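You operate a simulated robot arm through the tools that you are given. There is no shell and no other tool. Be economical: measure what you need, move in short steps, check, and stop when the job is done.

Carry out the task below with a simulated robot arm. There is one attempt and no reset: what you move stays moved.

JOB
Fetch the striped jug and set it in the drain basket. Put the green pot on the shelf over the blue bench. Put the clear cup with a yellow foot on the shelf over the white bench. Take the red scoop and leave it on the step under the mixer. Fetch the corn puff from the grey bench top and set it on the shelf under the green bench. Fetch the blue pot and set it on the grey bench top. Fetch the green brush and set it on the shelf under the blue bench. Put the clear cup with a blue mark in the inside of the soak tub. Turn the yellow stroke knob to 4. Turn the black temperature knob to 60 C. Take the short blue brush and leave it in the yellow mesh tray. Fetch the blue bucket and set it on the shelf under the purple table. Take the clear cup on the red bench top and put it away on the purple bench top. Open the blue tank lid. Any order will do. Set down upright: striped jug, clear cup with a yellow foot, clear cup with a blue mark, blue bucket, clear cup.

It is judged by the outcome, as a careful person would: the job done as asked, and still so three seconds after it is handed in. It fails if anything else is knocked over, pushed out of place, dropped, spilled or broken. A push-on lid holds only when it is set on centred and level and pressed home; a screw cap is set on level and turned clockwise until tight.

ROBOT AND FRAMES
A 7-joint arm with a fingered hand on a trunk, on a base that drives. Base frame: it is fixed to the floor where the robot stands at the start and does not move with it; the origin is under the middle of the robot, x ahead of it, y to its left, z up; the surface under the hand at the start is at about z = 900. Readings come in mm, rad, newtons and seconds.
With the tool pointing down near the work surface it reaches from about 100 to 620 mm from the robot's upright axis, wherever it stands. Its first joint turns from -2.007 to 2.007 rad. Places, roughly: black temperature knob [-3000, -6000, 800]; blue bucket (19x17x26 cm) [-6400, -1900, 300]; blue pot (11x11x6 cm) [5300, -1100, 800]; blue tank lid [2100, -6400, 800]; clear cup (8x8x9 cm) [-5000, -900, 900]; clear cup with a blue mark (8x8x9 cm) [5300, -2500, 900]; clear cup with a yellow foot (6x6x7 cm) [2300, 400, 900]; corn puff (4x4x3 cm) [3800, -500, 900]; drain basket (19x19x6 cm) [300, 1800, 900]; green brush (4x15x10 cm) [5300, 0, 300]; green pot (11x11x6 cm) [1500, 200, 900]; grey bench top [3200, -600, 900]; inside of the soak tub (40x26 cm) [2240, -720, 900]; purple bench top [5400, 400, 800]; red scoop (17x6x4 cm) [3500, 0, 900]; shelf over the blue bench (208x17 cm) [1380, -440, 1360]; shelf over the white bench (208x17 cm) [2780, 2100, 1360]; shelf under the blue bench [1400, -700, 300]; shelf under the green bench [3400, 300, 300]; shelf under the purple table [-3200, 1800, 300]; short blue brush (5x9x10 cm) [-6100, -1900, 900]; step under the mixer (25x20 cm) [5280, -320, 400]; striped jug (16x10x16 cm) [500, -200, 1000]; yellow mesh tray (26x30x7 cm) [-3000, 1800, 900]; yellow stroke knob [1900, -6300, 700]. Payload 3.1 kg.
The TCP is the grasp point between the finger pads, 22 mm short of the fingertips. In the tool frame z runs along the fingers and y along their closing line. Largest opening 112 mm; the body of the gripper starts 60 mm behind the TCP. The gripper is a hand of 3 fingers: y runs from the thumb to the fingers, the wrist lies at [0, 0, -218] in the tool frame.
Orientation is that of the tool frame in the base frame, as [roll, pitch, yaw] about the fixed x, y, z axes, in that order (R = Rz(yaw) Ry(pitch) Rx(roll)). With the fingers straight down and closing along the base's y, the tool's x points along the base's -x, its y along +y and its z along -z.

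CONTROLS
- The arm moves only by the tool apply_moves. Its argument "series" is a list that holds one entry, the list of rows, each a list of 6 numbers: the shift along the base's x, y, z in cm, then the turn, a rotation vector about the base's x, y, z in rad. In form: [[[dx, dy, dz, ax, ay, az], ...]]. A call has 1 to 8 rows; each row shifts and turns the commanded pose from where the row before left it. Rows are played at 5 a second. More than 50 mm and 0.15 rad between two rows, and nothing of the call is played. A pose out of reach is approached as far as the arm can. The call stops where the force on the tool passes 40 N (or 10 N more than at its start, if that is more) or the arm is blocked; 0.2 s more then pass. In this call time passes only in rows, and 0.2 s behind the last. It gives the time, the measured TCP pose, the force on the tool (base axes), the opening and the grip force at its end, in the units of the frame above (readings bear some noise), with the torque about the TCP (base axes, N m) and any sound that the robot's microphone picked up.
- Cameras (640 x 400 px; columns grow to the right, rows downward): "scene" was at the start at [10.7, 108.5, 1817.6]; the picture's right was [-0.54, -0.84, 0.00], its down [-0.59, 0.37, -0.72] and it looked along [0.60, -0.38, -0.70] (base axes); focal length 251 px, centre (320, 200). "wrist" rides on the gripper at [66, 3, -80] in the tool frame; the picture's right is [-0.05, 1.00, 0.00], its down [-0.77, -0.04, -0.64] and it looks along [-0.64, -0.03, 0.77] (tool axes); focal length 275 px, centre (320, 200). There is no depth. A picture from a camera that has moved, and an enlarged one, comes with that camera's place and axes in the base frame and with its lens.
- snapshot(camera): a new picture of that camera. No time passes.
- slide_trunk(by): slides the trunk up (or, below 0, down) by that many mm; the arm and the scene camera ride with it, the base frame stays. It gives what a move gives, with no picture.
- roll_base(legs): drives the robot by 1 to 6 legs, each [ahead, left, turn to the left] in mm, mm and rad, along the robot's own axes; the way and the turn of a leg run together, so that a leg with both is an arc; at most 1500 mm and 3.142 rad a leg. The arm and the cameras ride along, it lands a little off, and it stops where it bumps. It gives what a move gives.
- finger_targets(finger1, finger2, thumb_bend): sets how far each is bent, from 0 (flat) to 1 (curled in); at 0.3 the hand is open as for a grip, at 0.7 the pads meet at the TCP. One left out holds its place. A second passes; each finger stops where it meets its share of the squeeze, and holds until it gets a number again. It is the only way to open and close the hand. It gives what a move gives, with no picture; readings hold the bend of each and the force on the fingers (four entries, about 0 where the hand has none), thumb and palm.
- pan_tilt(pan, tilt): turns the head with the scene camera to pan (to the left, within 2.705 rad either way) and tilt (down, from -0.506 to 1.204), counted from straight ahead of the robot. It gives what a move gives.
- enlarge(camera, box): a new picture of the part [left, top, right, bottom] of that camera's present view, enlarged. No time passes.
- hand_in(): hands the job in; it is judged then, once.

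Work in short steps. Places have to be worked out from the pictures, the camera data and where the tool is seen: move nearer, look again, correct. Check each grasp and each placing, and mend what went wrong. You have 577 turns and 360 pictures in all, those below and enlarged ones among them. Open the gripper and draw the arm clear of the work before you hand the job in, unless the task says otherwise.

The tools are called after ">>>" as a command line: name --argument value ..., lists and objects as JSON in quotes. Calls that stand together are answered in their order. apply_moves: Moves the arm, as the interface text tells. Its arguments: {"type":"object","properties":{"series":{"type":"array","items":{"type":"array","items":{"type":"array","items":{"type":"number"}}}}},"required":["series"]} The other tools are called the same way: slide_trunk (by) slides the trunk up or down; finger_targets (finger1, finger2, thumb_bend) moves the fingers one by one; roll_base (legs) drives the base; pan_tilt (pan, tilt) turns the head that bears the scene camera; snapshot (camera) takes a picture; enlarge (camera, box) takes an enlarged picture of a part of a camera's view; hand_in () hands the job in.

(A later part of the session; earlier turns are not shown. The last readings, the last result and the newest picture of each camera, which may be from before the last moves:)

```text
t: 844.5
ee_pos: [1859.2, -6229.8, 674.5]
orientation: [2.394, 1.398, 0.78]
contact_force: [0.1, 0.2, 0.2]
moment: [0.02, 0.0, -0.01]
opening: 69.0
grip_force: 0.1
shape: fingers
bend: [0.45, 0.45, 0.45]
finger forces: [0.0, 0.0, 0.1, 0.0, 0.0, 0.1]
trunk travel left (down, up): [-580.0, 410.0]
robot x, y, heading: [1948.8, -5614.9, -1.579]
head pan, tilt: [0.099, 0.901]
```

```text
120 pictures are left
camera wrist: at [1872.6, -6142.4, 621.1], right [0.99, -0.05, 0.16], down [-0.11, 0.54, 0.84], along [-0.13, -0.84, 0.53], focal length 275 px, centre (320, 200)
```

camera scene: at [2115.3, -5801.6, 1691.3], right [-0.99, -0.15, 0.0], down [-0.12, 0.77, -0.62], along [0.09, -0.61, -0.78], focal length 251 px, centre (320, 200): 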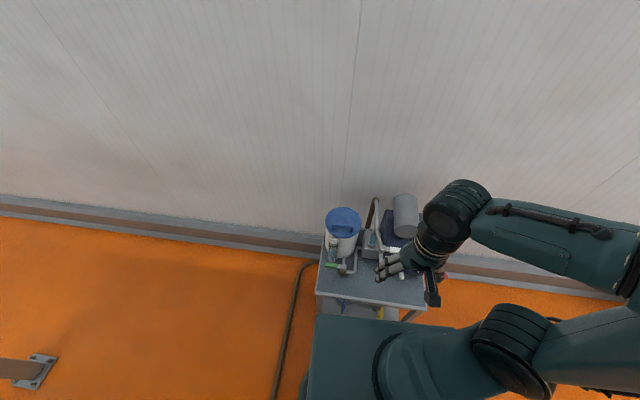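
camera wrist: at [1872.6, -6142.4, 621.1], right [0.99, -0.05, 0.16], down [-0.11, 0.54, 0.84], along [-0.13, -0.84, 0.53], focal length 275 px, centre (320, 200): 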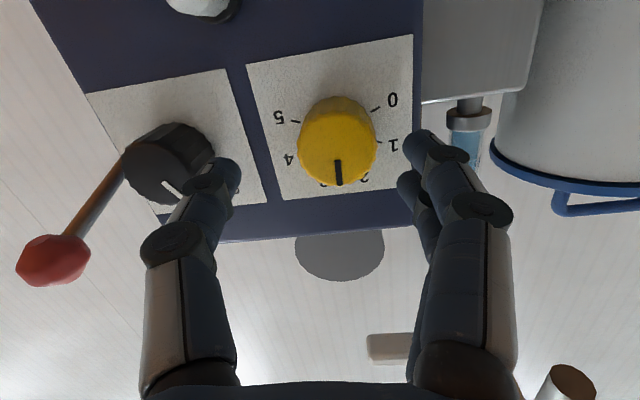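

Pointer is now at ~2.5. Roll back further, realign and regrip for the remaining ~65°.

>>> apply_moves --series '[[[0.2, 0, 0.2, 0, 0.1437, 0.0175], [0.2, 0, 0.2, 0, 0.1437, 0.0175], [0.2, 0, 0.2, 0, 0.1437, 0.0175], [0, 0, 0.1, 0, 0.1437, 0.0175], [0, -1.5, -0.2, 0, 0, 0], [0, -1.5, -0.2, 0, 0, 0]]]'

>>> snapshot --camera "wrist"

```text
t: 845.9
ee_pos: [1866.0, -6259.7, 675.9]
orientation: [-1.811, 1.102, 2.897]
contact_force: [-0.2, 0.7, -0.2]
moment: [-0.02, 0.03, 0.03]
opening: 68.8
grip_force: 0.1
shape: fingers
bend: [0.45, 0.45, 0.45]
finger forces: [0.0, 0.0, 0.0, 0.0, 0.1, 0.0]
trunk travel left (down, up): [-580.0, 410.0]
robot x, y, heading: [1948.0, -5613.1, -1.573]
head pan, tilt: [0.099, 0.901]
```

```text
119 pictures are left
camera wrist: at [1841.8, -6173.3, 626.9], right [0.92, 0.01, -0.4], down [0.33, 0.55, 0.77], along [0.23, -0.84, 0.5], focal length 275 px, centre (320, 200)
```

wrist: 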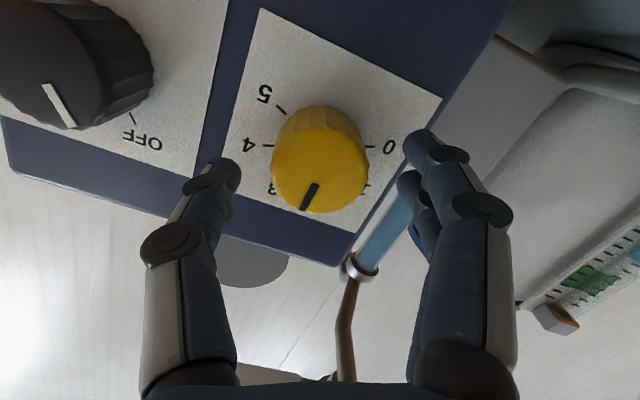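

>>> apply_moves --series '[[[0, -1.2, -0.15, 0, 0, 0], [0, -0.9, -0.1, 0, 0, 0]]]'

>>> finger_targets --finger1 0.72 --finger2 0.72 --thumb_bend 0.72

>>> apply_moves --series '[[[0, 0, 0, 0, -0.141, -0.017], [0, 0, 0, 0, -0.141, -0.017], [0, 0, 0, 0, -0.141, -0.017], [0, 0, 0, 0, -0.141, -0.017], [0, 0, 0, 0, -0.141, -0.017], [0, 0, 0, 0, -0.141, -0.017], [0, 0, 0, 0, -0.141, -0.017], [0, 0, 0, 0, -0.141, -0.017]]]'

>>> finger_targets --finger1 0.48 --finger2 0.48 --thumb_bend 0.48

>>> apply_moves --series '[[[0, 2, 0.25, 0, 0, 0], [0, 3, 0.3, 0, 0, 0], [0, 2, 0.2, 0, 0.14, 0.017], [0, 0, 0, 0, 0.14, 0.017], [0, 0, 0, 0, 0.14, 0.017]]]'

>>> snapshot --camera "wrist"

```text
t: 846.5
ee_pos: [1865.7, -6279.5, 674.7]
orientation: [-1.808, 1.1, 2.895]
contact_force: [-0.9, 0.6, 0.1]
moment: [0.0, 0.01, -0.01]
opening: 69.1
grip_force: 0.0
shape: fingers
bend: [0.45, 0.45, 0.45]
finger forces: [0.0, 0.0, 0.0, 0.1, 0.0, 0.0]
trunk travel left (down, up): [-580.0, 410.0]
robot x, y, heading: [1949.9, -5613.6, -1.574]
head pan, tilt: [0.099, 0.901]
```

```text
t: 847.5
ee_pos: [1866.1, -6280.1, 674.4]
orientation: [-1.811, 1.104, 2.895]
contact_force: [-0.3, -4.6, -2.3]
moment: [0.02, 0.0, -0.03]
opening: 32.6
grip_force: 17.3
shape: fingers
bend: [0.62, 0.61, 0.62]
finger forces: [8.4, 9.4, 0.0, 0.0, 16.1, 0.0]
trunk travel left (down, up): [-580.0, 410.0]
robot x, y, heading: [1946.1, -5616.2, -1.58]
head pan, tilt: [0.099, 0.901]
```

```text
t: 849.3
ee_pos: [1868.4, -6280.5, 674.4]
orientation: [1.795, 0.878, 0.151]
contact_force: [13.2, 9.3, -2.3]
moment: [-0.66, 0.11, 0.81]
opening: 32.5
grip_force: 27.8
shape: fingers
bend: [0.64, 0.67, 0.62]
finger forces: [10.7, 29.3, 0.0, 0.1, 15.3, 0.0]
trunk travel left (down, up): [-580.0, 410.0]
robot x, y, heading: [1952.6, -5611.3, -1.576]
head pan, tilt: [0.099, 0.901]
```

```text
t: 850.3
ee_pos: [1863.3, -6279.2, 676.1]
orientation: [1.791, 0.878, 0.145]
contact_force: [-1.1, 29.6, -2.9]
moment: [-0.58, 0.06, 0.48]
opening: 55.5
grip_force: 15.3
shape: fingers
bend: [0.53, 0.61, 0.48]
finger forces: [7.7, 23.8, 0.0, 0.1, 0.1, 0.0]
trunk travel left (down, up): [-580.0, 410.0]
robot x, y, heading: [1948.3, -5614.6, -1.576]
head pan, tilt: [0.099, 0.901]
```

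```text
t: 851.7
ee_pos: [1858.9, -6236.3, 722.9]
orientation: [1.795, 1.296, 0.169]
contact_force: [-0.3, -0.1, -0.2]
moment: [0.03, 0.04, 0.0]
opening: 60.4
grip_force: 0.0
shape: fingers
bend: [0.48, 0.48, 0.48]
finger forces: [0.1, 0.0, 0.0, 0.0, 0.1, 0.0]
trunk travel left (down, up): [-580.0, 410.0]
robot x, y, heading: [1948.9, -5613.6, -1.576]
head pan, tilt: [0.099, 0.901]
stopped in row 5: the arm was blocked; the commanded pose is now the measured one
```

```text
118 pictures are left
camera wrist: at [1882.3, -6153.6, 666.6], right [0.95, -0.06, 0.31], down [-0.21, 0.6, 0.77], along [-0.23, -0.8, 0.56], focal length 275 px, centre (320, 200)
```

wrist: 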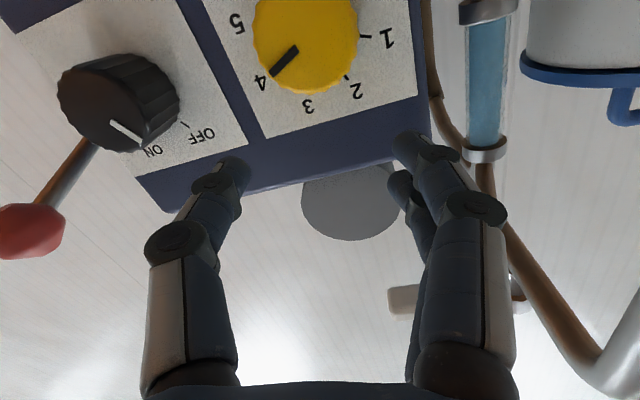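

Pointer now at ≈4. Verify with an enlarged view.

>>> enlarge --camera "wrist" --box '[210, 0, 430, 140]'

```text
2.86 times, centred on (320, 70) of wrist
camera zoom: at [1882.3, -6153.6, 666.6], right [0.95, -0.06, 0.31], down [-0.21, 0.6, 0.77], along [-0.23, -0.8, 0.56], focal length 786 px, centre (320, 571)
```

zoom: 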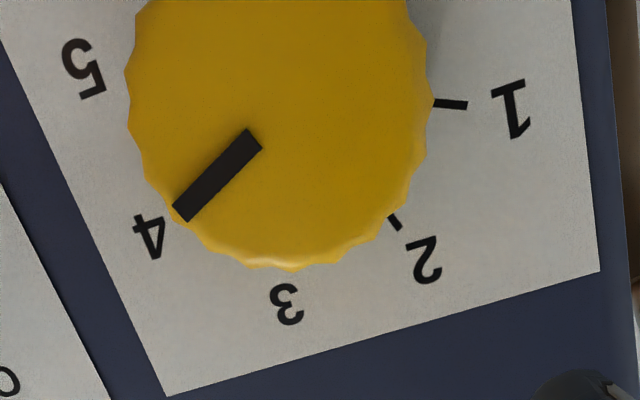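

The stroke knob points at 4. Now the tank lid: back off and return the hand to tool-down, raised.

>>> roll_base --legs '[[-120, 0, 0]]'

>>> apply_moves --series '[[[0, 0, 2, 0, 0.107, 0], [0, 0, 2, 0, 0.107, 0], [0, 0, 2, 0.05, 0.107, 0], [0, 0.5, 3, 0.148, 0, 0], [0, 0.5, 3, 0.148, 0, 0], [0, 0.5, 3, 0.148, 0, 0], [0, 0.5, 3, 0.148, 0, 0], [0, 0.5, 3, 0.148, 0, 0]]]'

>>> apply_moves --series '[[[0, 1, 3, 0.148, 0, 0], [0, 1, 3, 0.148, 0, 0], [0, 1, 3, 0.148, 0, 0], [0, 1, 3, 0.148, 0, 0], [0, 1, 3, 0.148, 0, 0]]]'

```text
t: 853.0
ee_pos: [1860.0, -6114.1, 723.6]
orientation: [1.788, 1.297, 0.167]
contact_force: [0.0, 0.6, 0.6]
moment: [0.02, -0.04, -0.01]
opening: 60.3
grip_force: 0.0
shape: fingers
bend: [0.48, 0.48, 0.48]
finger forces: [0.0, 0.0, 0.1, 0.0, 0.0, 0.0]
trunk travel left (down, up): [-580.0, 410.0]
robot x, y, heading: [1950.8, -5493.8, -1.568]
head pan, tilt: [0.099, 0.901]
```

```text
t: 854.8
ee_pos: [1862.7, -6120.8, 903.9]
orientation: [-3.026, 0.754, 1.646]
contact_force: [0.7, -1.0, 0.5]
moment: [0.02, 0.0, 0.04]
opening: 61.0
grip_force: 0.1
shape: fingers
bend: [0.48, 0.48, 0.48]
finger forces: [0.0, 0.0, 0.0, 0.1, 0.0, 0.1]
out of reach, approached as far as the arm can: row 3, 4, 5, 8
trunk travel left (down, up): [-580.0, 410.0]
robot x, y, heading: [1946.6, -5496.2, -1.577]
head pan, tilt: [0.099, 0.901]
```

```text
t: 856.0
ee_pos: [1842.7, -6080.3, 1038.4]
orientation: [-3.004, 0.087, 1.619]
contact_force: [0.3, 0.4, 0.3]
moment: [-0.01, -0.02, -0.03]
opening: 60.7
grip_force: 0.2
shape: fingers
bend: [0.48, 0.48, 0.48]
finger forces: [0.1, 0.0, 0.0, 0.1, 0.0, 0.0]
out of reach, approached as far as the arm can: row 1
trunk travel left (down, up): [-580.0, 410.0]
robot x, y, heading: [1946.7, -5492.7, -1.571]
head pan, tilt: [0.099, 0.901]
```

Fix residual tilt, raise/retract, and yaw the hand so it closes along y.

>>> apply_moves --series '[[[1, 3, 3, 0.094, -0.1, 0], [1, 3, 3, 0, -0.033, -0.14], [1, 3, 3, 0, 0, -0.147], [1, 3, 3, 0, 0, -0.147], [1, 2, 3, 0, 0, -0.147], [1, 0, 0, 0, 0, -0.147], [1, 0, 0, 0, 0, -0.147], [1, 0, 0, 0, 0, -0.147]]]'

>>> apply_moves --series '[[[2, 0, 0, 0, 0, -0.147], [2, 0, 0, 0, 0, -0.147], [2, 0, 0, 0, 0, -0.147], [2, 0, 0, 0, 0, -0.147]]]'

>>> roll_base --legs '[[330, 60, 0]]'

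>>> snapshot --camera "wrist"

>>> enlarge --camera "scene" --box '[280, 150, 440, 290]'

```text
t: 857.8
ee_pos: [1919.2, -5911.5, 1139.8]
orientation: [-3.141, -0.001, 0.587]
contact_force: [0.0, 1.1, 0.3]
moment: [-0.01, -0.06, 0.04]
opening: 60.5
grip_force: 0.1
shape: fingers
bend: [0.48, 0.48, 0.48]
finger forces: [0.0, 0.1, 0.0, 0.1, 0.1, 0.0]
out of reach, approached as far as the arm can: row 3, 4, 5
trunk travel left (down, up): [-580.0, 410.0]
robot x, y, heading: [1949.3, -5494.0, -1.571]
head pan, tilt: [0.099, 0.901]
```

```text
t: 858.8
ee_pos: [1999.6, -5909.3, 1143.1]
orientation: [-3.139, 0.002, 0.0]
contact_force: [-0.2, 0.1, -0.8]
moment: [0.04, 0.0, 0.02]
opening: 60.7
grip_force: 0.0
shape: fingers
bend: [0.48, 0.48, 0.48]
finger forces: [0.1, 0.0, 0.0, 0.1, 0.1, 0.0]
trunk travel left (down, up): [-580.0, 410.0]
robot x, y, heading: [1951.0, -5496.3, -1.574]
head pan, tilt: [0.099, 0.901]
```

```text
t: 861.0
ee_pos: [2056.4, -6242.1, 1142.4]
orientation: [-3.139, -0.001, 0.0]
contact_force: [0.0, -0.3, 0.8]
moment: [0.03, -0.03, 0.01]
opening: 60.7
grip_force: 0.1
shape: fingers
bend: [0.48, 0.48, 0.48]
finger forces: [0.1, 0.0, 0.1, 0.0, 0.1, 0.0]
trunk travel left (down, up): [-580.0, 410.0]
robot x, y, heading: [2003.7, -5827.7, -1.578]
head pan, tilt: [0.099, 0.901]
```

```text
116 pictures are left
camera wrist: at [2121.7, -6246.8, 1224.5], right [-0.05, -1.0, 0.0], down [-0.77, 0.03, 0.64], along [-0.63, 0.03, -0.77], focal length 275 px, centre (320, 200)
```

wrist: 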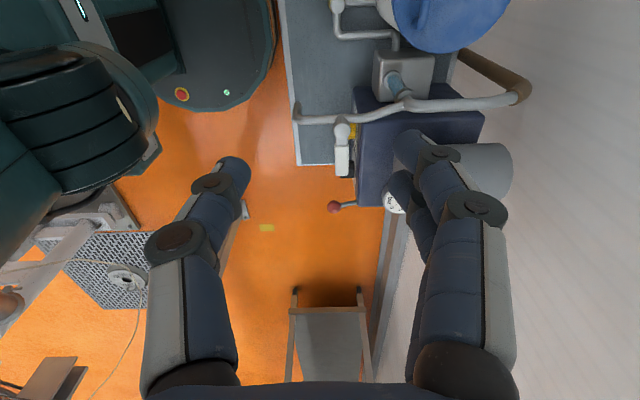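

```text
2.86 times, centred on (360, 220) of scene
camera zoom: at [2170.0, -5842.2, 1441.2], right [-1.0, -0.09, 0.0], down [-0.07, 0.78, -0.62], along [0.06, -0.62, -0.78], focal length 718 px, centre (206, 143)
```

zoom: 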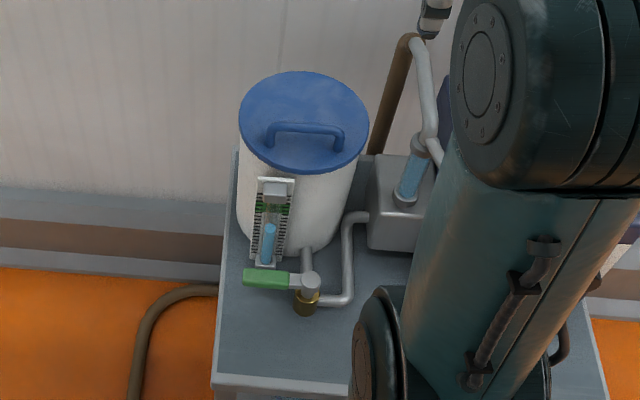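

Lid centre ≈(2107,-6404,791), handle bar at ≈(2104,-6363,~815) running along x. Move above it.

>>> apply_moves --series '[[[1.2, -3, -3, 0, 0, 0], [1.2, -3, -3, 0, 0, 0], [1.2, -3, -3, 0, 0, 0], [1.2, -3.1, -3, 0, 0, 0], [0, 0, -4, 0, 0, 0], [0, 0, -4, 0, 0, 0]]]'

>>> snapshot --camera "wrist"

```text
t: 862.4
ee_pos: [2101.9, -6363.6, 941.4]
orientation: [-3.141, -0.001, 0.001]
contact_force: [0.5, 0.9, -0.6]
moment: [-0.01, -0.01, 0.03]
opening: 61.0
grip_force: 0.0
shape: fingers
bend: [0.48, 0.48, 0.48]
finger forces: [0.0, 0.1, 0.0, 0.1, 0.0, 0.0]
trunk travel left (down, up): [-580.0, 410.0]
robot x, y, heading: [2011.5, -5825.6, -1.576]
head pan, tilt: [0.099, 0.901]
```

```text
114 pictures are left
camera wrist: at [2167.5, -6368.9, 1023.8], right [-0.05, -1.0, 0.0], down [-0.77, 0.03, 0.64], along [-0.63, 0.03, -0.77], focal length 275 px, centre (320, 200)
```

wrist: 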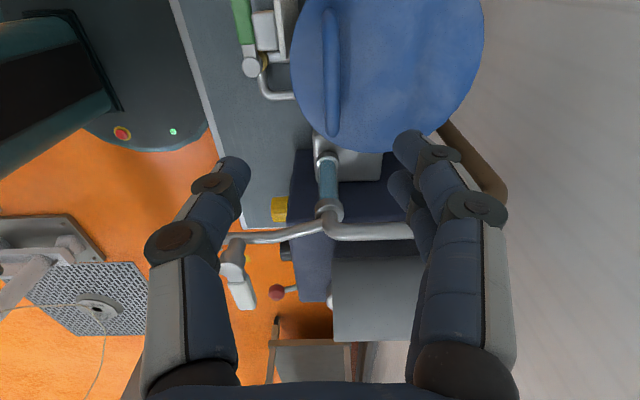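

Handle bar measured at (2112,-6373). Adjust, descend and grip it.

>>> apply_moves --series '[[[1.0, -1.0, -3, 0, 0, 0], [0, 0, -4, 0, 0, 0], [0, 0, -3, 0, 0, 0], [0, 0, -1.5, 0, 0, 0], [0, 0, -0.6, 0, 0, 0]]]'

>>> finger_targets --finger1 0.78 --finger2 0.78 --thumb_bend 0.78

>>> snapshot --camera "wrist"

```text
t: 863.6
ee_pos: [2113.4, -6373.1, 821.7]
orientation: [-3.139, 0.0, -0.002]
contact_force: [0.6, -0.3, -0.5]
moment: [0.0, -0.02, -0.02]
opening: 60.7
grip_force: 0.0
shape: fingers
bend: [0.48, 0.48, 0.48]
finger forces: [0.0, 0.0, 0.0, 0.1, 0.1, 0.0]
trunk travel left (down, up): [-580.0, 410.0]
robot x, y, heading: [2009.0, -5825.3, -1.572]
head pan, tilt: [0.099, 0.901]
```

```text
t: 864.6
ee_pos: [2113.4, -6373.9, 821.9]
orientation: [-3.14, -0.002, 0.0]
contact_force: [-0.2, -4.7, -3.1]
moment: [0.01, 0.01, -0.03]
opening: 7.4
grip_force: 14.7
shape: fingers
bend: [0.73, 0.73, 0.71]
finger forces: [8.9, 9.0, 0.0, 0.1, 11.7, 0.1]
trunk travel left (down, up): [-580.0, 410.0]
robot x, y, heading: [2007.1, -5827.2, -1.578]
head pan, tilt: [0.099, 0.901]
```

```text
113 pictures are left
camera wrist: at [2178.8, -6377.8, 903.8], right [-0.05, -1.0, 0.0], down [-0.77, 0.03, 0.64], along [-0.63, 0.03, -0.77], focal length 275 px, centre (320, 200)
```

wrist: 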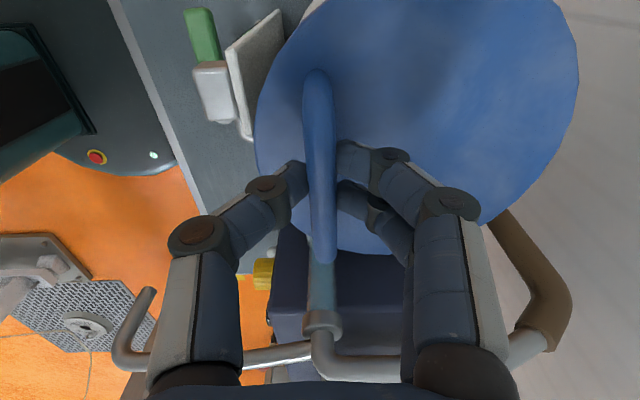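

Handle gripped. Lift a little along the presumed hinge arc and see how the lid moves.

>>> apply_moves --series '[[[0, -0.3, 1, 0, 0, 0], [0, -0.5, 1, 0, 0, 0], [0, -0.6, 1, 0, 0, 0], [0, -0.8, 1, 0, 0, 0]]]'

>>> enlarge --camera "scene" --box '[280, 150, 440, 290]'

>>> snapshot --camera "wrist"

```text
t: 865.6
ee_pos: [2113.8, -6394.6, 861.1]
orientation: [-3.138, 0.0, -0.002]
contact_force: [-0.2, -4.4, -4.1]
moment: [0.01, 0.02, 0.03]
opening: 6.3
grip_force: 13.1
shape: fingers
bend: [0.73, 0.73, 0.72]
finger forces: [8.1, 8.2, 0.0, 0.0, 9.5, 0.1]
trunk travel left (down, up): [-580.0, 410.0]
robot x, y, heading: [2007.9, -5824.7, -1.571]
head pan, tilt: [0.099, 0.901]
```

```text
2.86 times, centred on (360, 220) of scene
camera zoom: at [2169.9, -5842.8, 1441.2], right [-1.0, -0.09, 0.0], down [-0.07, 0.78, -0.62], along [0.06, -0.62, -0.78], focal length 718 px, centre (206, 143)
```

zoom: 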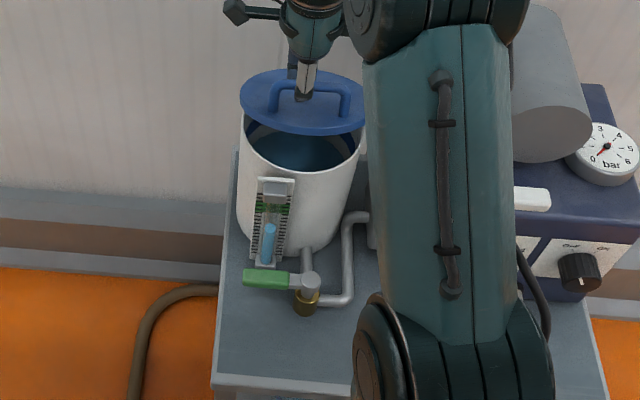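

```text
111 pictures are left
camera wrist: at [2178.9, -6399.6, 943.2], right [-0.05, -1.0, 0.0], down [-0.77, 0.03, 0.64], along [-0.63, 0.03, -0.77], focal length 275 px, centre (320, 200)
```

wrist: 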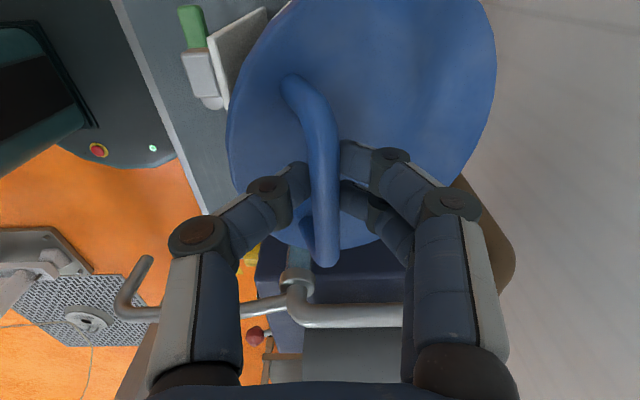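

Hinged at the back, as supposed. Continue along the arc.

>>> apply_moves --series '[[[0, -1.1, 1.2, 0, 0, 0], [0, -1.1, 1.1, 0, 0, 0], [0, -1.4, 1.1, 0, 0, 0], [0, -1.4, 0.9, 0, 0, 0], [0, -1.6, 0.6, 0, 0, 0], [0, -1.6, 0.5, 0, 0, 0]]]'

>>> enlarge --camera "scene" --box '[280, 130, 440, 270]'

```text
t: 867.0
ee_pos: [2112.8, -6467.9, 907.8]
orientation: [-3.132, 0.0, 0.002]
contact_force: [4.6, -4.6, -24.1]
moment: [0.15, -0.05, 0.03]
opening: 5.4
grip_force: 17.4
shape: fingers
bend: [0.71, 0.72, 0.74]
finger forces: [13.4, 13.1, 0.0, 0.0, 8.0, 0.1]
out of reach, approached as far as the arm can: row 6
trunk travel left (down, up): [-580.0, 410.0]
robot x, y, heading: [2008.6, -5827.0, -1.571]
head pan, tilt: [0.099, 0.901]
```

```text
2.86 times, centred on (360, 200) of scene
camera zoom: at [2171.5, -5846.5, 1440.8], right [-1.0, -0.1, 0.0], down [-0.08, 0.78, -0.62], along [0.06, -0.62, -0.79], focal length 718 px, centre (206, 200)
```

zoom: 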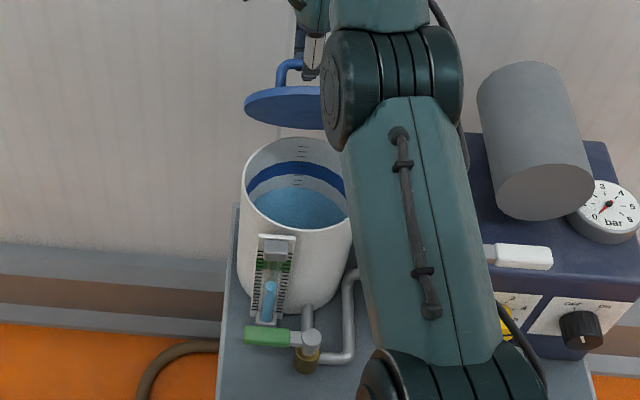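

Reach is exhausted tool-down at ~50°. Tilt the hand forward (pivoting about the bar) to gain reach, and continue.

>>> apply_moves --series '[[[0, 0, 0, -0.13, 0, 0], [0, 0, 0, -0.13, 0, 0], [0, 0, 0, -0.13, 0, 0], [0, 0, 0, -0.13, 0, 0]]]'

>>> apply_moves --series '[[[0, -1.3, 0.5, 0, 0, 0], [0, -1.4, 0.4, 0, 0, 0], [0, -1.4, 0.2, 0, 0, 0], [0, -1.4, 0.1, 0, 0, 0]]]'

>>> enlarge --camera "scene" --box '[280, 130, 440, 270]'

```text
t: 868.0
ee_pos: [2112.6, -6461.1, 916.8]
orientation: [2.618, -0.001, 0.002]
contact_force: [4.0, 10.3, 14.0]
moment: [0.97, -0.05, -0.08]
opening: 6.8
grip_force: 23.4
shape: fingers
bend: [0.76, 0.76, 0.68]
finger forces: [3.7, 3.7, 0.0, 0.0, 40.8, 0.1]
trunk travel left (down, up): [-580.0, 410.0]
robot x, y, heading: [2008.5, -5826.0, -1.576]
head pan, tilt: [0.099, 0.901]
```

```text
t: 868.8
ee_pos: [2112.1, -6496.9, 931.5]
orientation: [2.611, -0.005, 0.002]
contact_force: [-1.4, 16.3, 28.1]
moment: [2.45, 0.09, 0.1]
opening: 10.7
grip_force: 42.0
shape: fingers
bend: [0.78, 0.78, 0.62]
finger forces: [0.0, 0.0, 0.0, 0.1, 84.8, 0.0]
trunk travel left (down, up): [-580.0, 410.0]
robot x, y, heading: [2011.8, -5826.0, -1.573]
head pan, tilt: [0.099, 0.901]
stopped in row 3: the force on the tool passed its limit at 43 N (the readings are from after the stop); the commanded pose is now the measured one
```

```text
2.86 times, centred on (360, 200) of scene
camera zoom: at [2168.3, -5832.2, 1441.7], right [-1.0, -0.1, 0.0], down [-0.07, 0.78, -0.63], along [0.06, -0.62, -0.78], focal length 718 px, centre (206, 200)
```

zoom: 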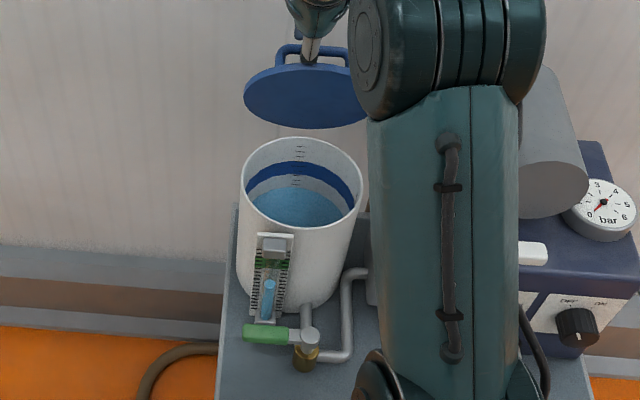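

The lid is now ~70° open and force rises—maybe its stop. Relax the grip a little and see whether it stays.

>>> finger_targets --finger1 0.55 --finger2 0.55 --thumb_bend 0.62

>>> snapshot --camera "wrist"

>>> enlarge --camera "scene" --box '[280, 130, 440, 270]'

```text
t: 869.8
ee_pos: [2114.0, -6499.4, 925.3]
orientation: [2.62, -0.001, 0.003]
contact_force: [2.8, 8.2, 17.8]
moment: [1.29, 0.0, -0.14]
opening: 42.4
grip_force: 14.3
shape: fingers
bend: [0.55, 0.55, 0.58]
finger forces: [0.0, 0.0, 0.1, 0.1, 28.9, 0.0]
trunk travel left (down, up): [-580.0, 410.0]
robot x, y, heading: [2010.7, -5827.8, -1.57]
head pan, tilt: [0.099, 0.901]
```

```text
108 pictures are left
camera wrist: at [2178.7, -6463.6, 998.2], right [-0.05, -0.87, 0.5], down [-0.77, 0.35, 0.53], along [-0.63, -0.36, -0.69], focal length 275 px, centre (320, 200)
```

wrist: 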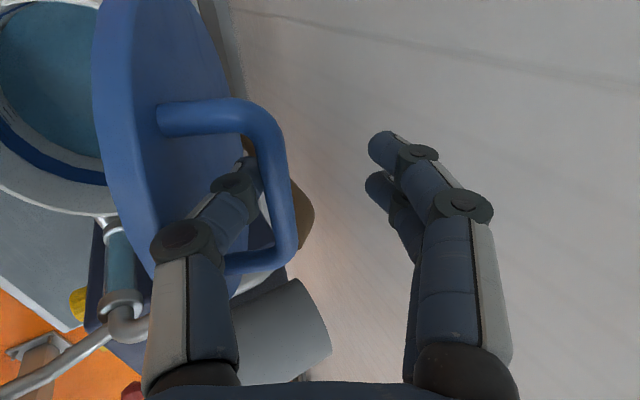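

```text
2.86 times, centred on (360, 200) of scene
camera zoom: at [2170.2, -5838.2, 1440.9], right [-1.0, -0.1, 0.0], down [-0.07, 0.78, -0.62], along [0.06, -0.62, -0.78], focal length 718 px, centre (206, 200)
```

zoom: 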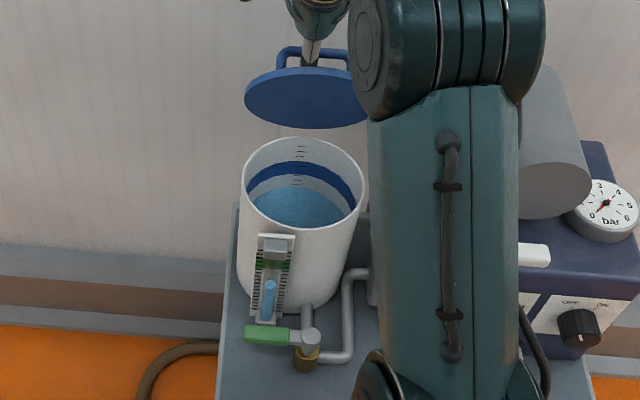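

The thumb is inside the handle loop. Push further back in small steps to see whether it opens more.

>>> apply_moves --series '[[[0, -0.8, 0.3, 0, 0, 0], [0, -0.8, 0.2, 0, 0, 0], [0, -0.8, 0.1, 0, 0, 0], [0, -0.8, 0, 0, 0, 0]]]'

>>> enlarge --camera "scene" --box '[280, 130, 440, 270]'

```text
t: 870.8
ee_pos: [2113.6, -6533.2, 933.2]
orientation: [2.618, -0.001, 0.002]
contact_force: [1.0, 6.3, 9.9]
moment: [1.42, 0.06, -0.07]
opening: 52.3
grip_force: 21.4
shape: fingers
bend: [0.55, 0.55, 0.52]
finger forces: [0.1, 0.0, 0.0, 0.0, 42.6, 0.0]
trunk travel left (down, up): [-580.0, 410.0]
robot x, y, heading: [2010.6, -5825.6, -1.573]
head pan, tilt: [0.099, 0.901]
```

```text
2.86 times, centred on (360, 200) of scene
camera zoom: at [2169.8, -5837.7, 1441.4], right [-1.0, -0.1, 0.0], down [-0.07, 0.78, -0.62], along [0.06, -0.62, -0.78], focal length 718 px, centre (206, 200)
```

zoom: 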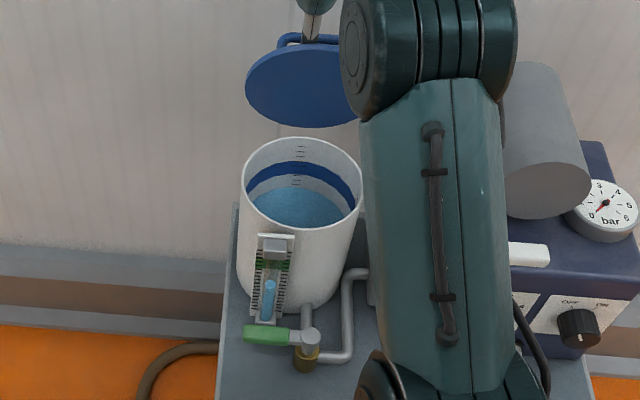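

It keeps opening. Continue past vertical.

>>> apply_moves --series '[[[0, -0.9, 0, 0, 0, 0], [0, -0.9, -0.1, 0, 0, 0], [0, -0.9, -0.2, 0, 0, 0], [0, -0.9, -0.3, 0, 0, 0], [0, -0.9, -0.3, 0, 0, 0]]]'

>>> enlarge --camera "scene" --box '[280, 130, 440, 270]'

>>> snapshot --camera "wrist"

```text
t: 871.9
ee_pos: [2112.9, -6570.5, 933.3]
orientation: [2.603, -0.008, 0.003]
contact_force: [0.2, 6.4, 26.6]
moment: [2.91, 0.13, -0.06]
opening: 64.8
grip_force: 37.8
shape: fingers
bend: [0.55, 0.55, 0.45]
finger forces: [0.0, 0.0, 0.0, 0.1, 75.5, 0.0]
trunk travel left (down, up): [-580.0, 410.0]
robot x, y, heading: [2003.5, -5824.4, -1.569]
head pan, tilt: [0.099, 0.901]
stopped in row 5: the force on the tool passed its limit at 42 N (the readings are from after the stop); the commanded pose is now the measured one
```

```text
2.86 times, centred on (360, 200) of scene
camera zoom: at [2169.0, -5835.9, 1441.4], right [-1.0, -0.1, 0.0], down [-0.07, 0.78, -0.62], along [0.06, -0.62, -0.78], focal length 718 px, centre (206, 200)
```

zoom: 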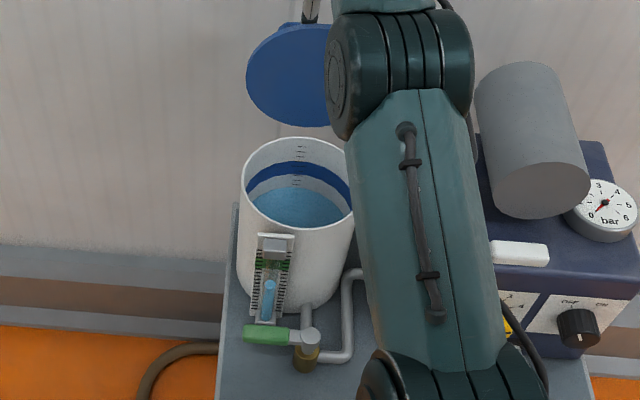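

```text
104 pictures are left
camera wrist: at [2178.7, -6532.0, 1006.5], right [-0.05, -0.86, 0.51], down [-0.78, 0.35, 0.52], along [-0.63, -0.37, -0.68], focal length 275 px, centre (320, 200)
```

wrist: 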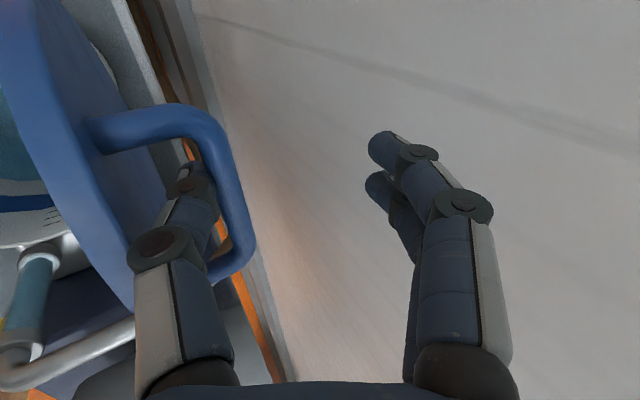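

The lid is past vertical (~100°). Relieve pressure slightly and withdraw the thumb upward from the loop.

>>> apply_moves --series '[[[0, 0.7, 0.2, 0, 0, 0], [0, 0.3, 2, 0, 0, 0], [0, 0.5, 2.5, 0, 0, 0], [0, 0.5, 3, 0, 0, 0], [0, 0.5, 3, 0, 0, 0]]]'

>>> enlarge --camera "scene" --box '[280, 130, 440, 270]'

```text
t: 873.1
ee_pos: [2112.8, -6536.9, 1034.3]
orientation: [2.614, -0.004, 0.004]
contact_force: [-0.1, -0.8, 0.4]
moment: [-0.01, 0.02, 0.0]
opening: 31.5
grip_force: 0.1
shape: fingers
bend: [0.55, 0.55, 0.62]
finger forces: [0.0, 0.0, 0.1, 0.1, 0.1, 0.1]
out of reach, approached as far as the arm can: row 5
trunk travel left (down, up): [-580.0, 410.0]
robot x, y, heading: [2006.3, -5827.1, -1.581]
head pan, tilt: [0.099, 0.901]
```

```text
2.86 times, centred on (360, 200) of scene
camera zoom: at [2169.6, -5839.6, 1441.3], right [-1.0, -0.1, 0.0], down [-0.07, 0.78, -0.62], along [0.06, -0.62, -0.78], focal length 718 px, centre (206, 200)
```

zoom: 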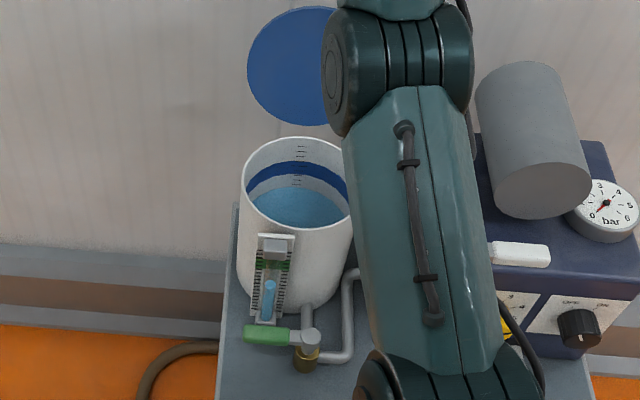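

The lid stays open. Now leave by the same route, heading for the black temperature knob at (-3000,-6000). First retract the arm.

>>> apply_moves --series '[[[0, 4, 2, 0.13, 0, 0], [0, 4, 2, 0.13, 0, 0], [0, 4, 1, 0.13, 0, 0], [0, 4.5, 0, 0.13, 0, 0], [0, 4.5, 0, 0, 0, 0], [0, 4.5, 0, 0, 0, 0], [-2, 4.5, 0, 0, 0, 0], [-3, 3.5, 0, 0, 0, 0]]]'

>>> roll_base --legs '[[0, 0, 1.581], [-535, 0, 0], [-45, -290, 0]]'

```text
t: 874.9
ee_pos: [2063.2, -6204.6, 1077.7]
orientation: [3.135, -0.005, 0.0]
contact_force: [-0.8, -0.4, 0.2]
moment: [0.0, -0.03, -0.02]
opening: 31.2
grip_force: 0.1
shape: fingers
bend: [0.55, 0.55, 0.62]
finger forces: [0.1, 0.0, 0.0, 0.0, 0.0, 0.1]
out of reach, approached as far as the arm can: row 1, 8
trunk travel left (down, up): [-580.0, 410.0]
robot x, y, heading: [2006.5, -5825.4, -1.57]
head pan, tilt: [0.099, 0.901]
```

```text
t: 883.4
ee_pos: [1802.9, -6053.0, 1077.8]
orientation: [3.133, -0.004, 1.564]
contact_force: [0.7, 0.3, -0.7]
moment: [0.0, -0.03, 0.0]
opening: 31.7
grip_force: 0.0
shape: fingers
bend: [0.55, 0.55, 0.62]
finger forces: [0.0, 0.0, 0.0, 0.1, 0.0, 0.0]
trunk travel left (down, up): [-580.0, 410.0]
robot x, y, heading: [1422.1, -6106.0, -0.008]
head pan, tilt: [0.099, 0.901]
```

Retract further before passing the post, then continue west.

>>> apply_moves --series '[[[-4.5, -0.8, 1, 0, 0, 0], [-4.5, -0.8, 1, 0, 0, 0], [-4.5, -0.8, 1, 0, 0, 0], [-2.5, -0.6, 0, 0, 0, 0]]]'

>>> roll_base --legs '[[-800, 0, 0.008], [0, 640, 0], [-1200, 0, 0]]'

>>> pan_tilt --pan 2.7 --tilt 0.3

>>> snapshot --camera "scene"

```text
t: 884.4
ee_pos: [1641.5, -6080.9, 1107.6]
orientation: [3.132, -0.004, 1.562]
contact_force: [0.9, -0.4, -0.2]
moment: [-0.02, 0.01, -0.02]
opening: 31.0
grip_force: 0.1
shape: fingers
bend: [0.55, 0.55, 0.62]
finger forces: [0.0, 0.0, 0.0, 0.0, 0.0, 0.0]
trunk travel left (down, up): [-580.0, 410.0]
robot x, y, heading: [1419.3, -6106.7, -0.011]
head pan, tilt: [0.099, 0.901]
```

```text
t: 897.5
ee_pos: [-340.3, -5418.9, 1107.8]
orientation: [3.133, -0.004, 1.566]
contact_force: [0.5, 0.0, 0.8]
moment: [0.01, -0.02, 0.02]
opening: 31.4
grip_force: 0.2
shape: fingers
bend: [0.55, 0.55, 0.62]
finger forces: [0.0, 0.1, 0.0, 0.1, 0.0, 0.0]
trunk travel left (down, up): [-580.0, 410.0]
robot x, y, heading: [-559.3, -5447.6, -0.008]
head pan, tilt: [0.099, 0.901]
```

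```text
t: 899.8
ee_pos: [-339.7, -5419.0, 1107.7]
orientation: [3.133, -0.005, 1.565]
contact_force: [0.8, 0.3, -0.5]
moment: [0.02, 0.01, 0.04]
opening: 31.4
grip_force: 0.1
shape: fingers
bend: [0.55, 0.55, 0.62]
finger forces: [0.1, 0.0, 0.0, 0.1, 0.0, 0.0]
trunk travel left (down, up): [-580.0, 410.0]
robot x, y, heading: [-559.4, -5446.3, -0.01]
head pan, tilt: [2.7, 0.3]
```

```text
102 pictures are left
camera scene: at [-699.6, -5253.4, 1493.5], right [0.44, 0.9, 0.0], down [0.27, -0.13, -0.96], along [-0.86, 0.42, -0.3], focal length 251 px, centre (320, 200)
```

scene: 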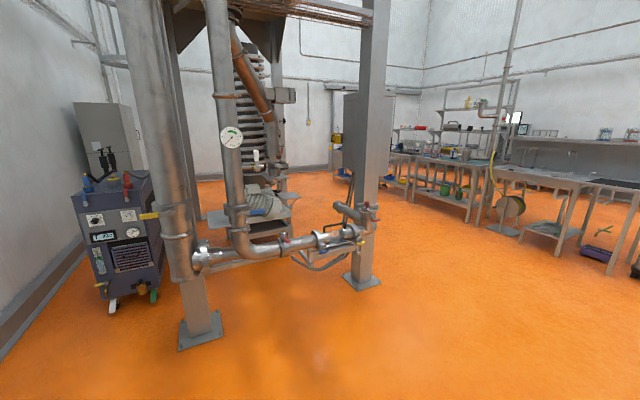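

The dark unit at left has the knobs. Enlarge.

>>> enlarge --camera "scene" --box '[60, 160, 180, 310]'

```text
2.67 times, centred on (120, 235) of scene
camera zoom: at [-699.6, -5253.4, 1493.5], right [0.44, 0.9, 0.0], down [0.27, -0.13, -0.96], along [-0.86, 0.42, -0.3], focal length 670 px, centre (853, 107)
```

zoom: 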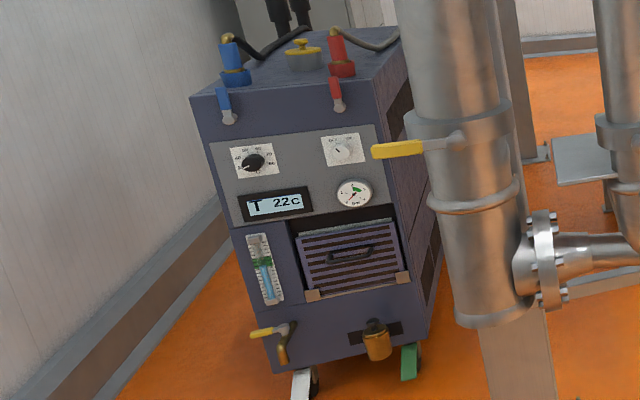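

Stand east of it facing -x. Drive to (-1850,-5880) and turn around.

>>> roll_base --legs '[[-1290, 0, 0.008], [0, -430, 0], [0, 0, 3.141]]'

>>> pan_tilt --pan 0.0 --tilt 0.5

>>> snapshot --camera "scene"

```text
t: 915.8
ee_pos: [-2059.7, -5891.4, 1108.2]
orientation: [3.133, -0.005, -1.589]
contact_force: [-0.1, -0.1, -0.2]
moment: [-0.02, 0.02, 0.0]
opening: 31.6
grip_force: 0.2
shape: fingers
bend: [0.55, 0.55, 0.62]
finger forces: [0.0, 0.0, 0.0, 0.0, 0.0, 0.0]
trunk travel left (down, up): [-580.0, 410.0]
robot x, y, heading: [-1836.1, -5870.1, 3.116]
head pan, tilt: [2.7, 0.3]
```

```text
t: 918.2
ee_pos: [-2060.6, -5893.4, 1107.6]
orientation: [3.133, -0.004, -1.587]
contact_force: [0.5, -0.3, 0.2]
moment: [-0.04, 0.01, 0.01]
opening: 31.4
grip_force: 0.0
shape: fingers
bend: [0.55, 0.55, 0.62]
finger forces: [0.1, 0.0, 0.0, 0.0, 0.0, 0.0]
trunk travel left (down, up): [-580.0, 410.0]
robot x, y, heading: [-1837.5, -5865.6, 3.125]
head pan, tilt: [0.0, 0.499]
```

```text
100 pictures are left
camera scene: at [-1872.6, -6019.7, 1475.1], right [0.02, 1.0, 0.0], down [0.48, -0.01, -0.88], along [-0.88, 0.02, -0.48], focal length 251 px, centre (320, 200)
```

scene: 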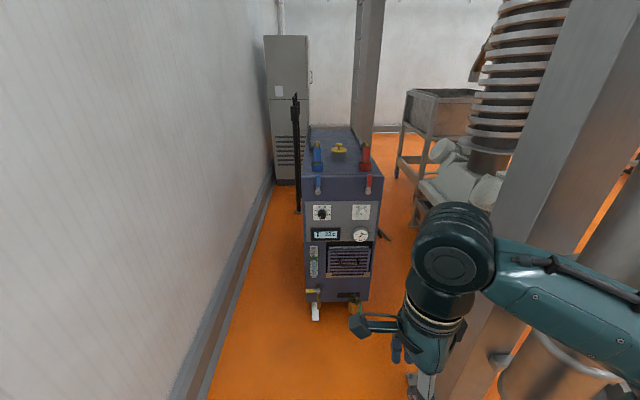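

>>> enlarge --camera "scene" --box '[300, 195, 380, 255]'

```text
6.67 times, centred on (340, 225) of scene
camera zoom: at [-1872.6, -6019.7, 1475.1], right [0.02, 1.0, 0.0], down [0.48, -0.01, -0.88], along [-0.88, 0.02, -0.48], focal length 1674 px, centre (187, 33)
```

zoom: 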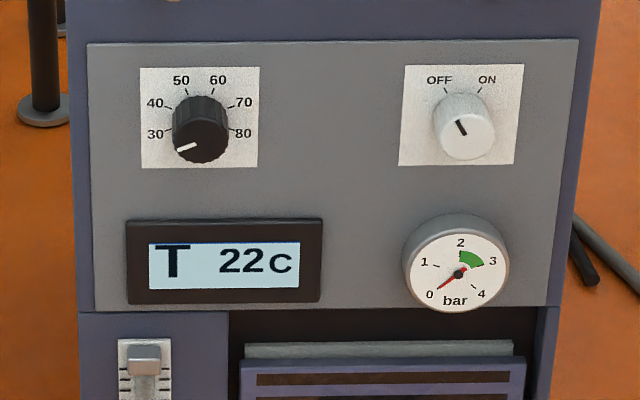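

Scale 30–80, pointer at 30; target 60 is ~126° clockwise. Knob at ≈(-2960,-5984,812), axis +x. Drive closer and set up the hand.

>>> roll_base --legs '[[490, 95, 0.017]]'

>>> apply_moves --series '[[[-1, 0, 0, 0, 0, 0.145], [-1, 0, 0, 0, 0, 0.145], [-1, 0, 0, 0, 0, 0.145], [-1, 0, 0, 0, 0, 0.145], [-1, 0, 0, 0, 0, 0.145], [-1, 0, 0, 0, 0, 0.145], [-1, 0, 0, 0, 0, 0.145], [-1, 0, 0, 0, 0, 0.145]]]'

>>> apply_moves --series '[[[-3, 0, 0, 0, 0, 0.145], [-3, 0, 0, 0, 0, 0.145], [-3, 0, 0, 0, 0, 0.12], [-3, 0, -3, 0, 0.14, 0], [-3, 0, -3, 0, 0.14, 0], [-3, 0, -3, 0, 0.14, 0], [-3, 0, -3, 0, 0.14, 0], [-2, 0, -3, 0, 0.14, 0]]]'

>>> apply_moves --series '[[[0, 0, -3, 0, 0.145, 0], [0, 0, -3, 0, 0.145, 0], [0, 0, -3, 0, 0.145, 0], [0, 0, -3, 0, 0.145, 0], [0, 0, -2, 0, 0.145, 0], [0, 0, 0, 0, 0.145, 0]]]'

>>> snapshot --camera "wrist"

```text
t: 921.2
ee_pos: [-2561.1, -5986.5, 1107.1]
orientation: [3.136, -0.007, -1.57]
contact_force: [-0.2, 0.7, 0.2]
moment: [0.03, 0.0, -0.01]
opening: 31.2
grip_force: 0.1
shape: fingers
bend: [0.55, 0.55, 0.62]
finger forces: [0.0, 0.0, 0.1, 0.2, 0.1, 0.0]
trunk travel left (down, up): [-580.0, 410.0]
robot x, y, heading: [-2339.8, -5957.4, 3.139]
head pan, tilt: [0.0, 0.499]
```

```text
t: 923.0
ee_pos: [-2641.0, -5987.0, 1107.2]
orientation: [3.132, -0.004, -0.407]
contact_force: [0.4, -0.1, -0.1]
moment: [-0.01, 0.01, 0.02]
opening: 31.3
grip_force: 0.1
shape: fingers
bend: [0.55, 0.55, 0.62]
finger forces: [0.1, 0.0, 0.1, 0.0, 0.0, 0.0]
trunk travel left (down, up): [-580.0, 410.0]
robot x, y, heading: [-2341.3, -5955.6, 3.135]
head pan, tilt: [0.0, 0.499]
```

```text
t: 924.8
ee_pos: [-2869.2, -5986.6, 957.3]
orientation: [3.135, 0.693, 0.005]
contact_force: [-0.7, 0.5, 0.8]
moment: [0.02, 0.01, 0.0]
opening: 31.0
grip_force: 0.0
shape: fingers
bend: [0.55, 0.55, 0.62]
finger forces: [0.0, 0.0, 0.0, 0.0, 0.0, 0.1]
trunk travel left (down, up): [-580.0, 410.0]
robot x, y, heading: [-2342.1, -5952.3, 3.14]
head pan, tilt: [0.0, 0.499]
```

```text
t: 926.2
ee_pos: [-2870.1, -5980.3, 826.4]
orientation: [-3.116, 1.512, 0.007]
contact_force: [0.3, 0.2, 0.8]
moment: [0.01, -0.02, -0.01]
opening: 31.2
grip_force: 0.1
shape: fingers
bend: [0.55, 0.55, 0.62]
finger forces: [0.0, 0.1, 0.0, 0.0, 0.0, 0.0]
out of reach, approached as far as the arm can: row 1
trunk travel left (down, up): [-580.0, 410.0]
robot x, y, heading: [-2338.1, -5958.5, 3.144]
head pan, tilt: [0.0, 0.499]
```

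```text
98 pictures are left
camera wrist: at [-2787.8, -5986.0, 767.4], right [-0.02, -1.0, 0.04], down [0.59, 0.02, 0.81], along [-0.81, 0.04, 0.59], focal length 275 px, centre (320, 200)
```

wrist: 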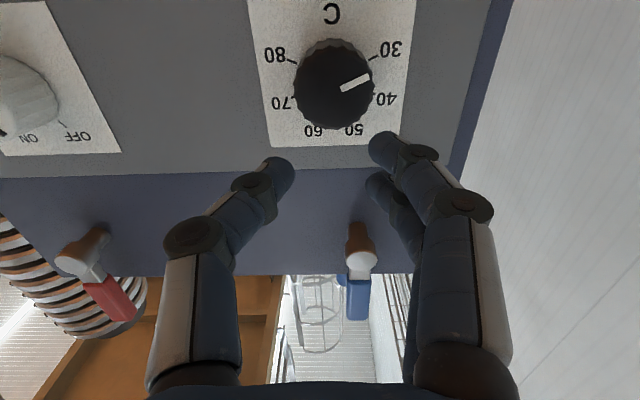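

Knob face ≈(-2946,-5989,807). Open, roll -1.1 rad, and align.

>>> finger_targets --finger1 0.43 --finger2 0.43 --thumb_bend 0.43

>>> apply_moves --series '[[[0, -0.2, -0.3, 0.137, 0, 0.008], [0, -0.2, -0.3, 0.137, 0, 0.008], [0, -0.2, -0.3, 0.137, 0, 0.008], [0, -0.2, -0.3, 0.137, 0, 0.008], [0, -0.1, -0.2, 0.137, 0, 0.008], [0, 0, 0, 0.137, 0, 0.008], [0, 0, 0, 0.137, 0, 0.008], [0, 0, 0, 0.137, 0, 0.008]]]'

>>> snapshot --camera "wrist"

```text
t: 927.2
ee_pos: [-2871.6, -5981.1, 828.7]
orientation: [-3.096, 1.512, 0.027]
contact_force: [0.8, 0.3, 0.1]
moment: [0.0, -0.02, 0.01]
opening: 74.5
grip_force: 0.0
shape: fingers
bend: [0.43, 0.43, 0.43]
finger forces: [0.0, 0.1, 0.0, 0.0, 0.0, 0.0]
trunk travel left (down, up): [-580.0, 410.0]
robot x, y, heading: [-2342.8, -5957.6, 3.141]
head pan, tilt: [0.0, 0.499]
```

```text
t: 929.0
ee_pos: [-2870.7, -5988.1, 815.2]
orientation: [-1.617, 0.467, 1.541]
contact_force: [1.0, 0.0, -0.4]
moment: [0.01, -0.03, 0.01]
opening: 74.6
grip_force: 0.2
shape: fingers
bend: [0.43, 0.43, 0.43]
finger forces: [0.0, 0.1, 0.0, 0.0, 0.0, 0.1]
trunk travel left (down, up): [-580.0, 410.0]
robot x, y, heading: [-2342.6, -5959.6, 3.137]
head pan, tilt: [0.0, 0.499]
```

```text
97 pictures are left
camera wrist: at [-2790.1, -5932.6, 786.6], right [0.03, -0.49, -0.87], down [0.61, -0.68, 0.41], along [-0.79, -0.55, 0.28], focal length 275 px, centre (320, 200)
```

wrist: 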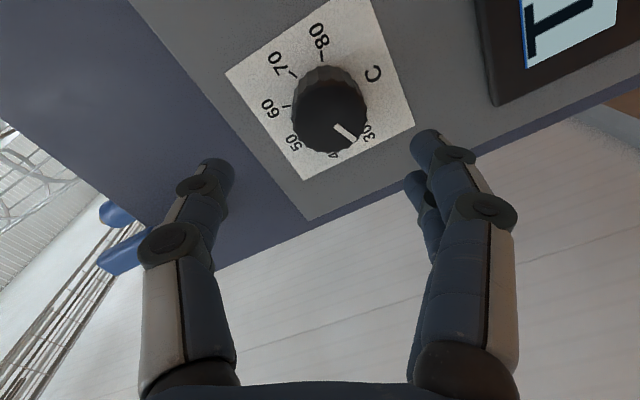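

Advance 80 mm with small corrections and grip.

>>> apply_moves --series '[[[0, -0.3, -0.6, 0, 0, 0], [-3, 0, -0.15, 0, 0, 0], [-2.5, 0, -0.1, 0, 0, 0], [-1.6, 0, -0.1, 0, 0, 0], [-1, 0, 0, 0, 0, 0]]]'

>>> finger_targets --finger1 0.7 --finger2 0.7 --thumb_bend 0.7

>>> snapshot --camera "wrist"

```text
t: 930.1
ee_pos: [-2940.6, -5994.2, 803.4]
orientation: [-1.628, 0.464, 1.539]
contact_force: [23.4, -2.0, -3.1]
moment: [-0.01, 1.04, -0.47]
opening: 78.2
grip_force: 11.5
shape: fingers
bend: [0.43, 0.43, 0.43]
finger forces: [0.0, 0.0, 0.0, 0.1, 23.2, 0.0]
trunk travel left (down, up): [-580.0, 410.0]
robot x, y, heading: [-2339.6, -5956.7, 3.14]
head pan, tilt: [0.0, 0.499]
stopped in row 5: the force on the tool passed its limit at 42 N (the readings are from after the stop); the commanded pose is now the measured one
```

```text
t: 931.1
ee_pos: [-2941.1, -5992.4, 804.8]
orientation: [-1.623, 0.466, 1.538]
contact_force: [19.9, 2.7, 5.0]
moment: [-0.1, 0.83, -0.31]
opening: 35.6
grip_force: 22.2
shape: fingers
bend: [0.6, 0.62, 0.63]
finger forces: [5.9, 4.9, 0.1, 0.0, 33.9, 0.1]
trunk travel left (down, up): [-580.0, 410.0]
robot x, y, heading: [-2342.1, -5958.3, 3.138]
head pan, tilt: [0.0, 0.499]
```

```text
96 pictures are left
camera wrist: at [-2859.6, -5936.1, 777.7], right [0.04, -0.49, -0.87], down [0.61, -0.68, 0.41], along [-0.79, -0.55, 0.28], focal length 275 px, centre (320, 200)
```

wrist: 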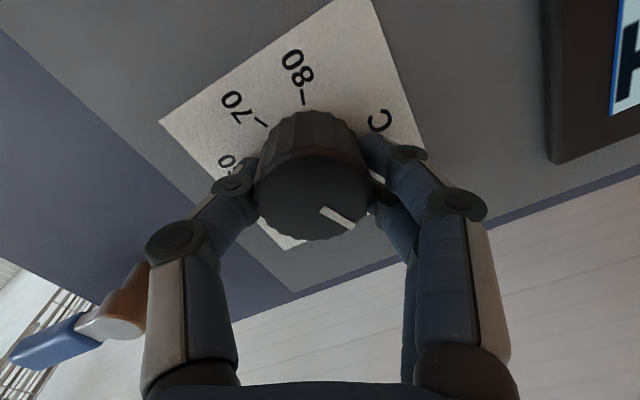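

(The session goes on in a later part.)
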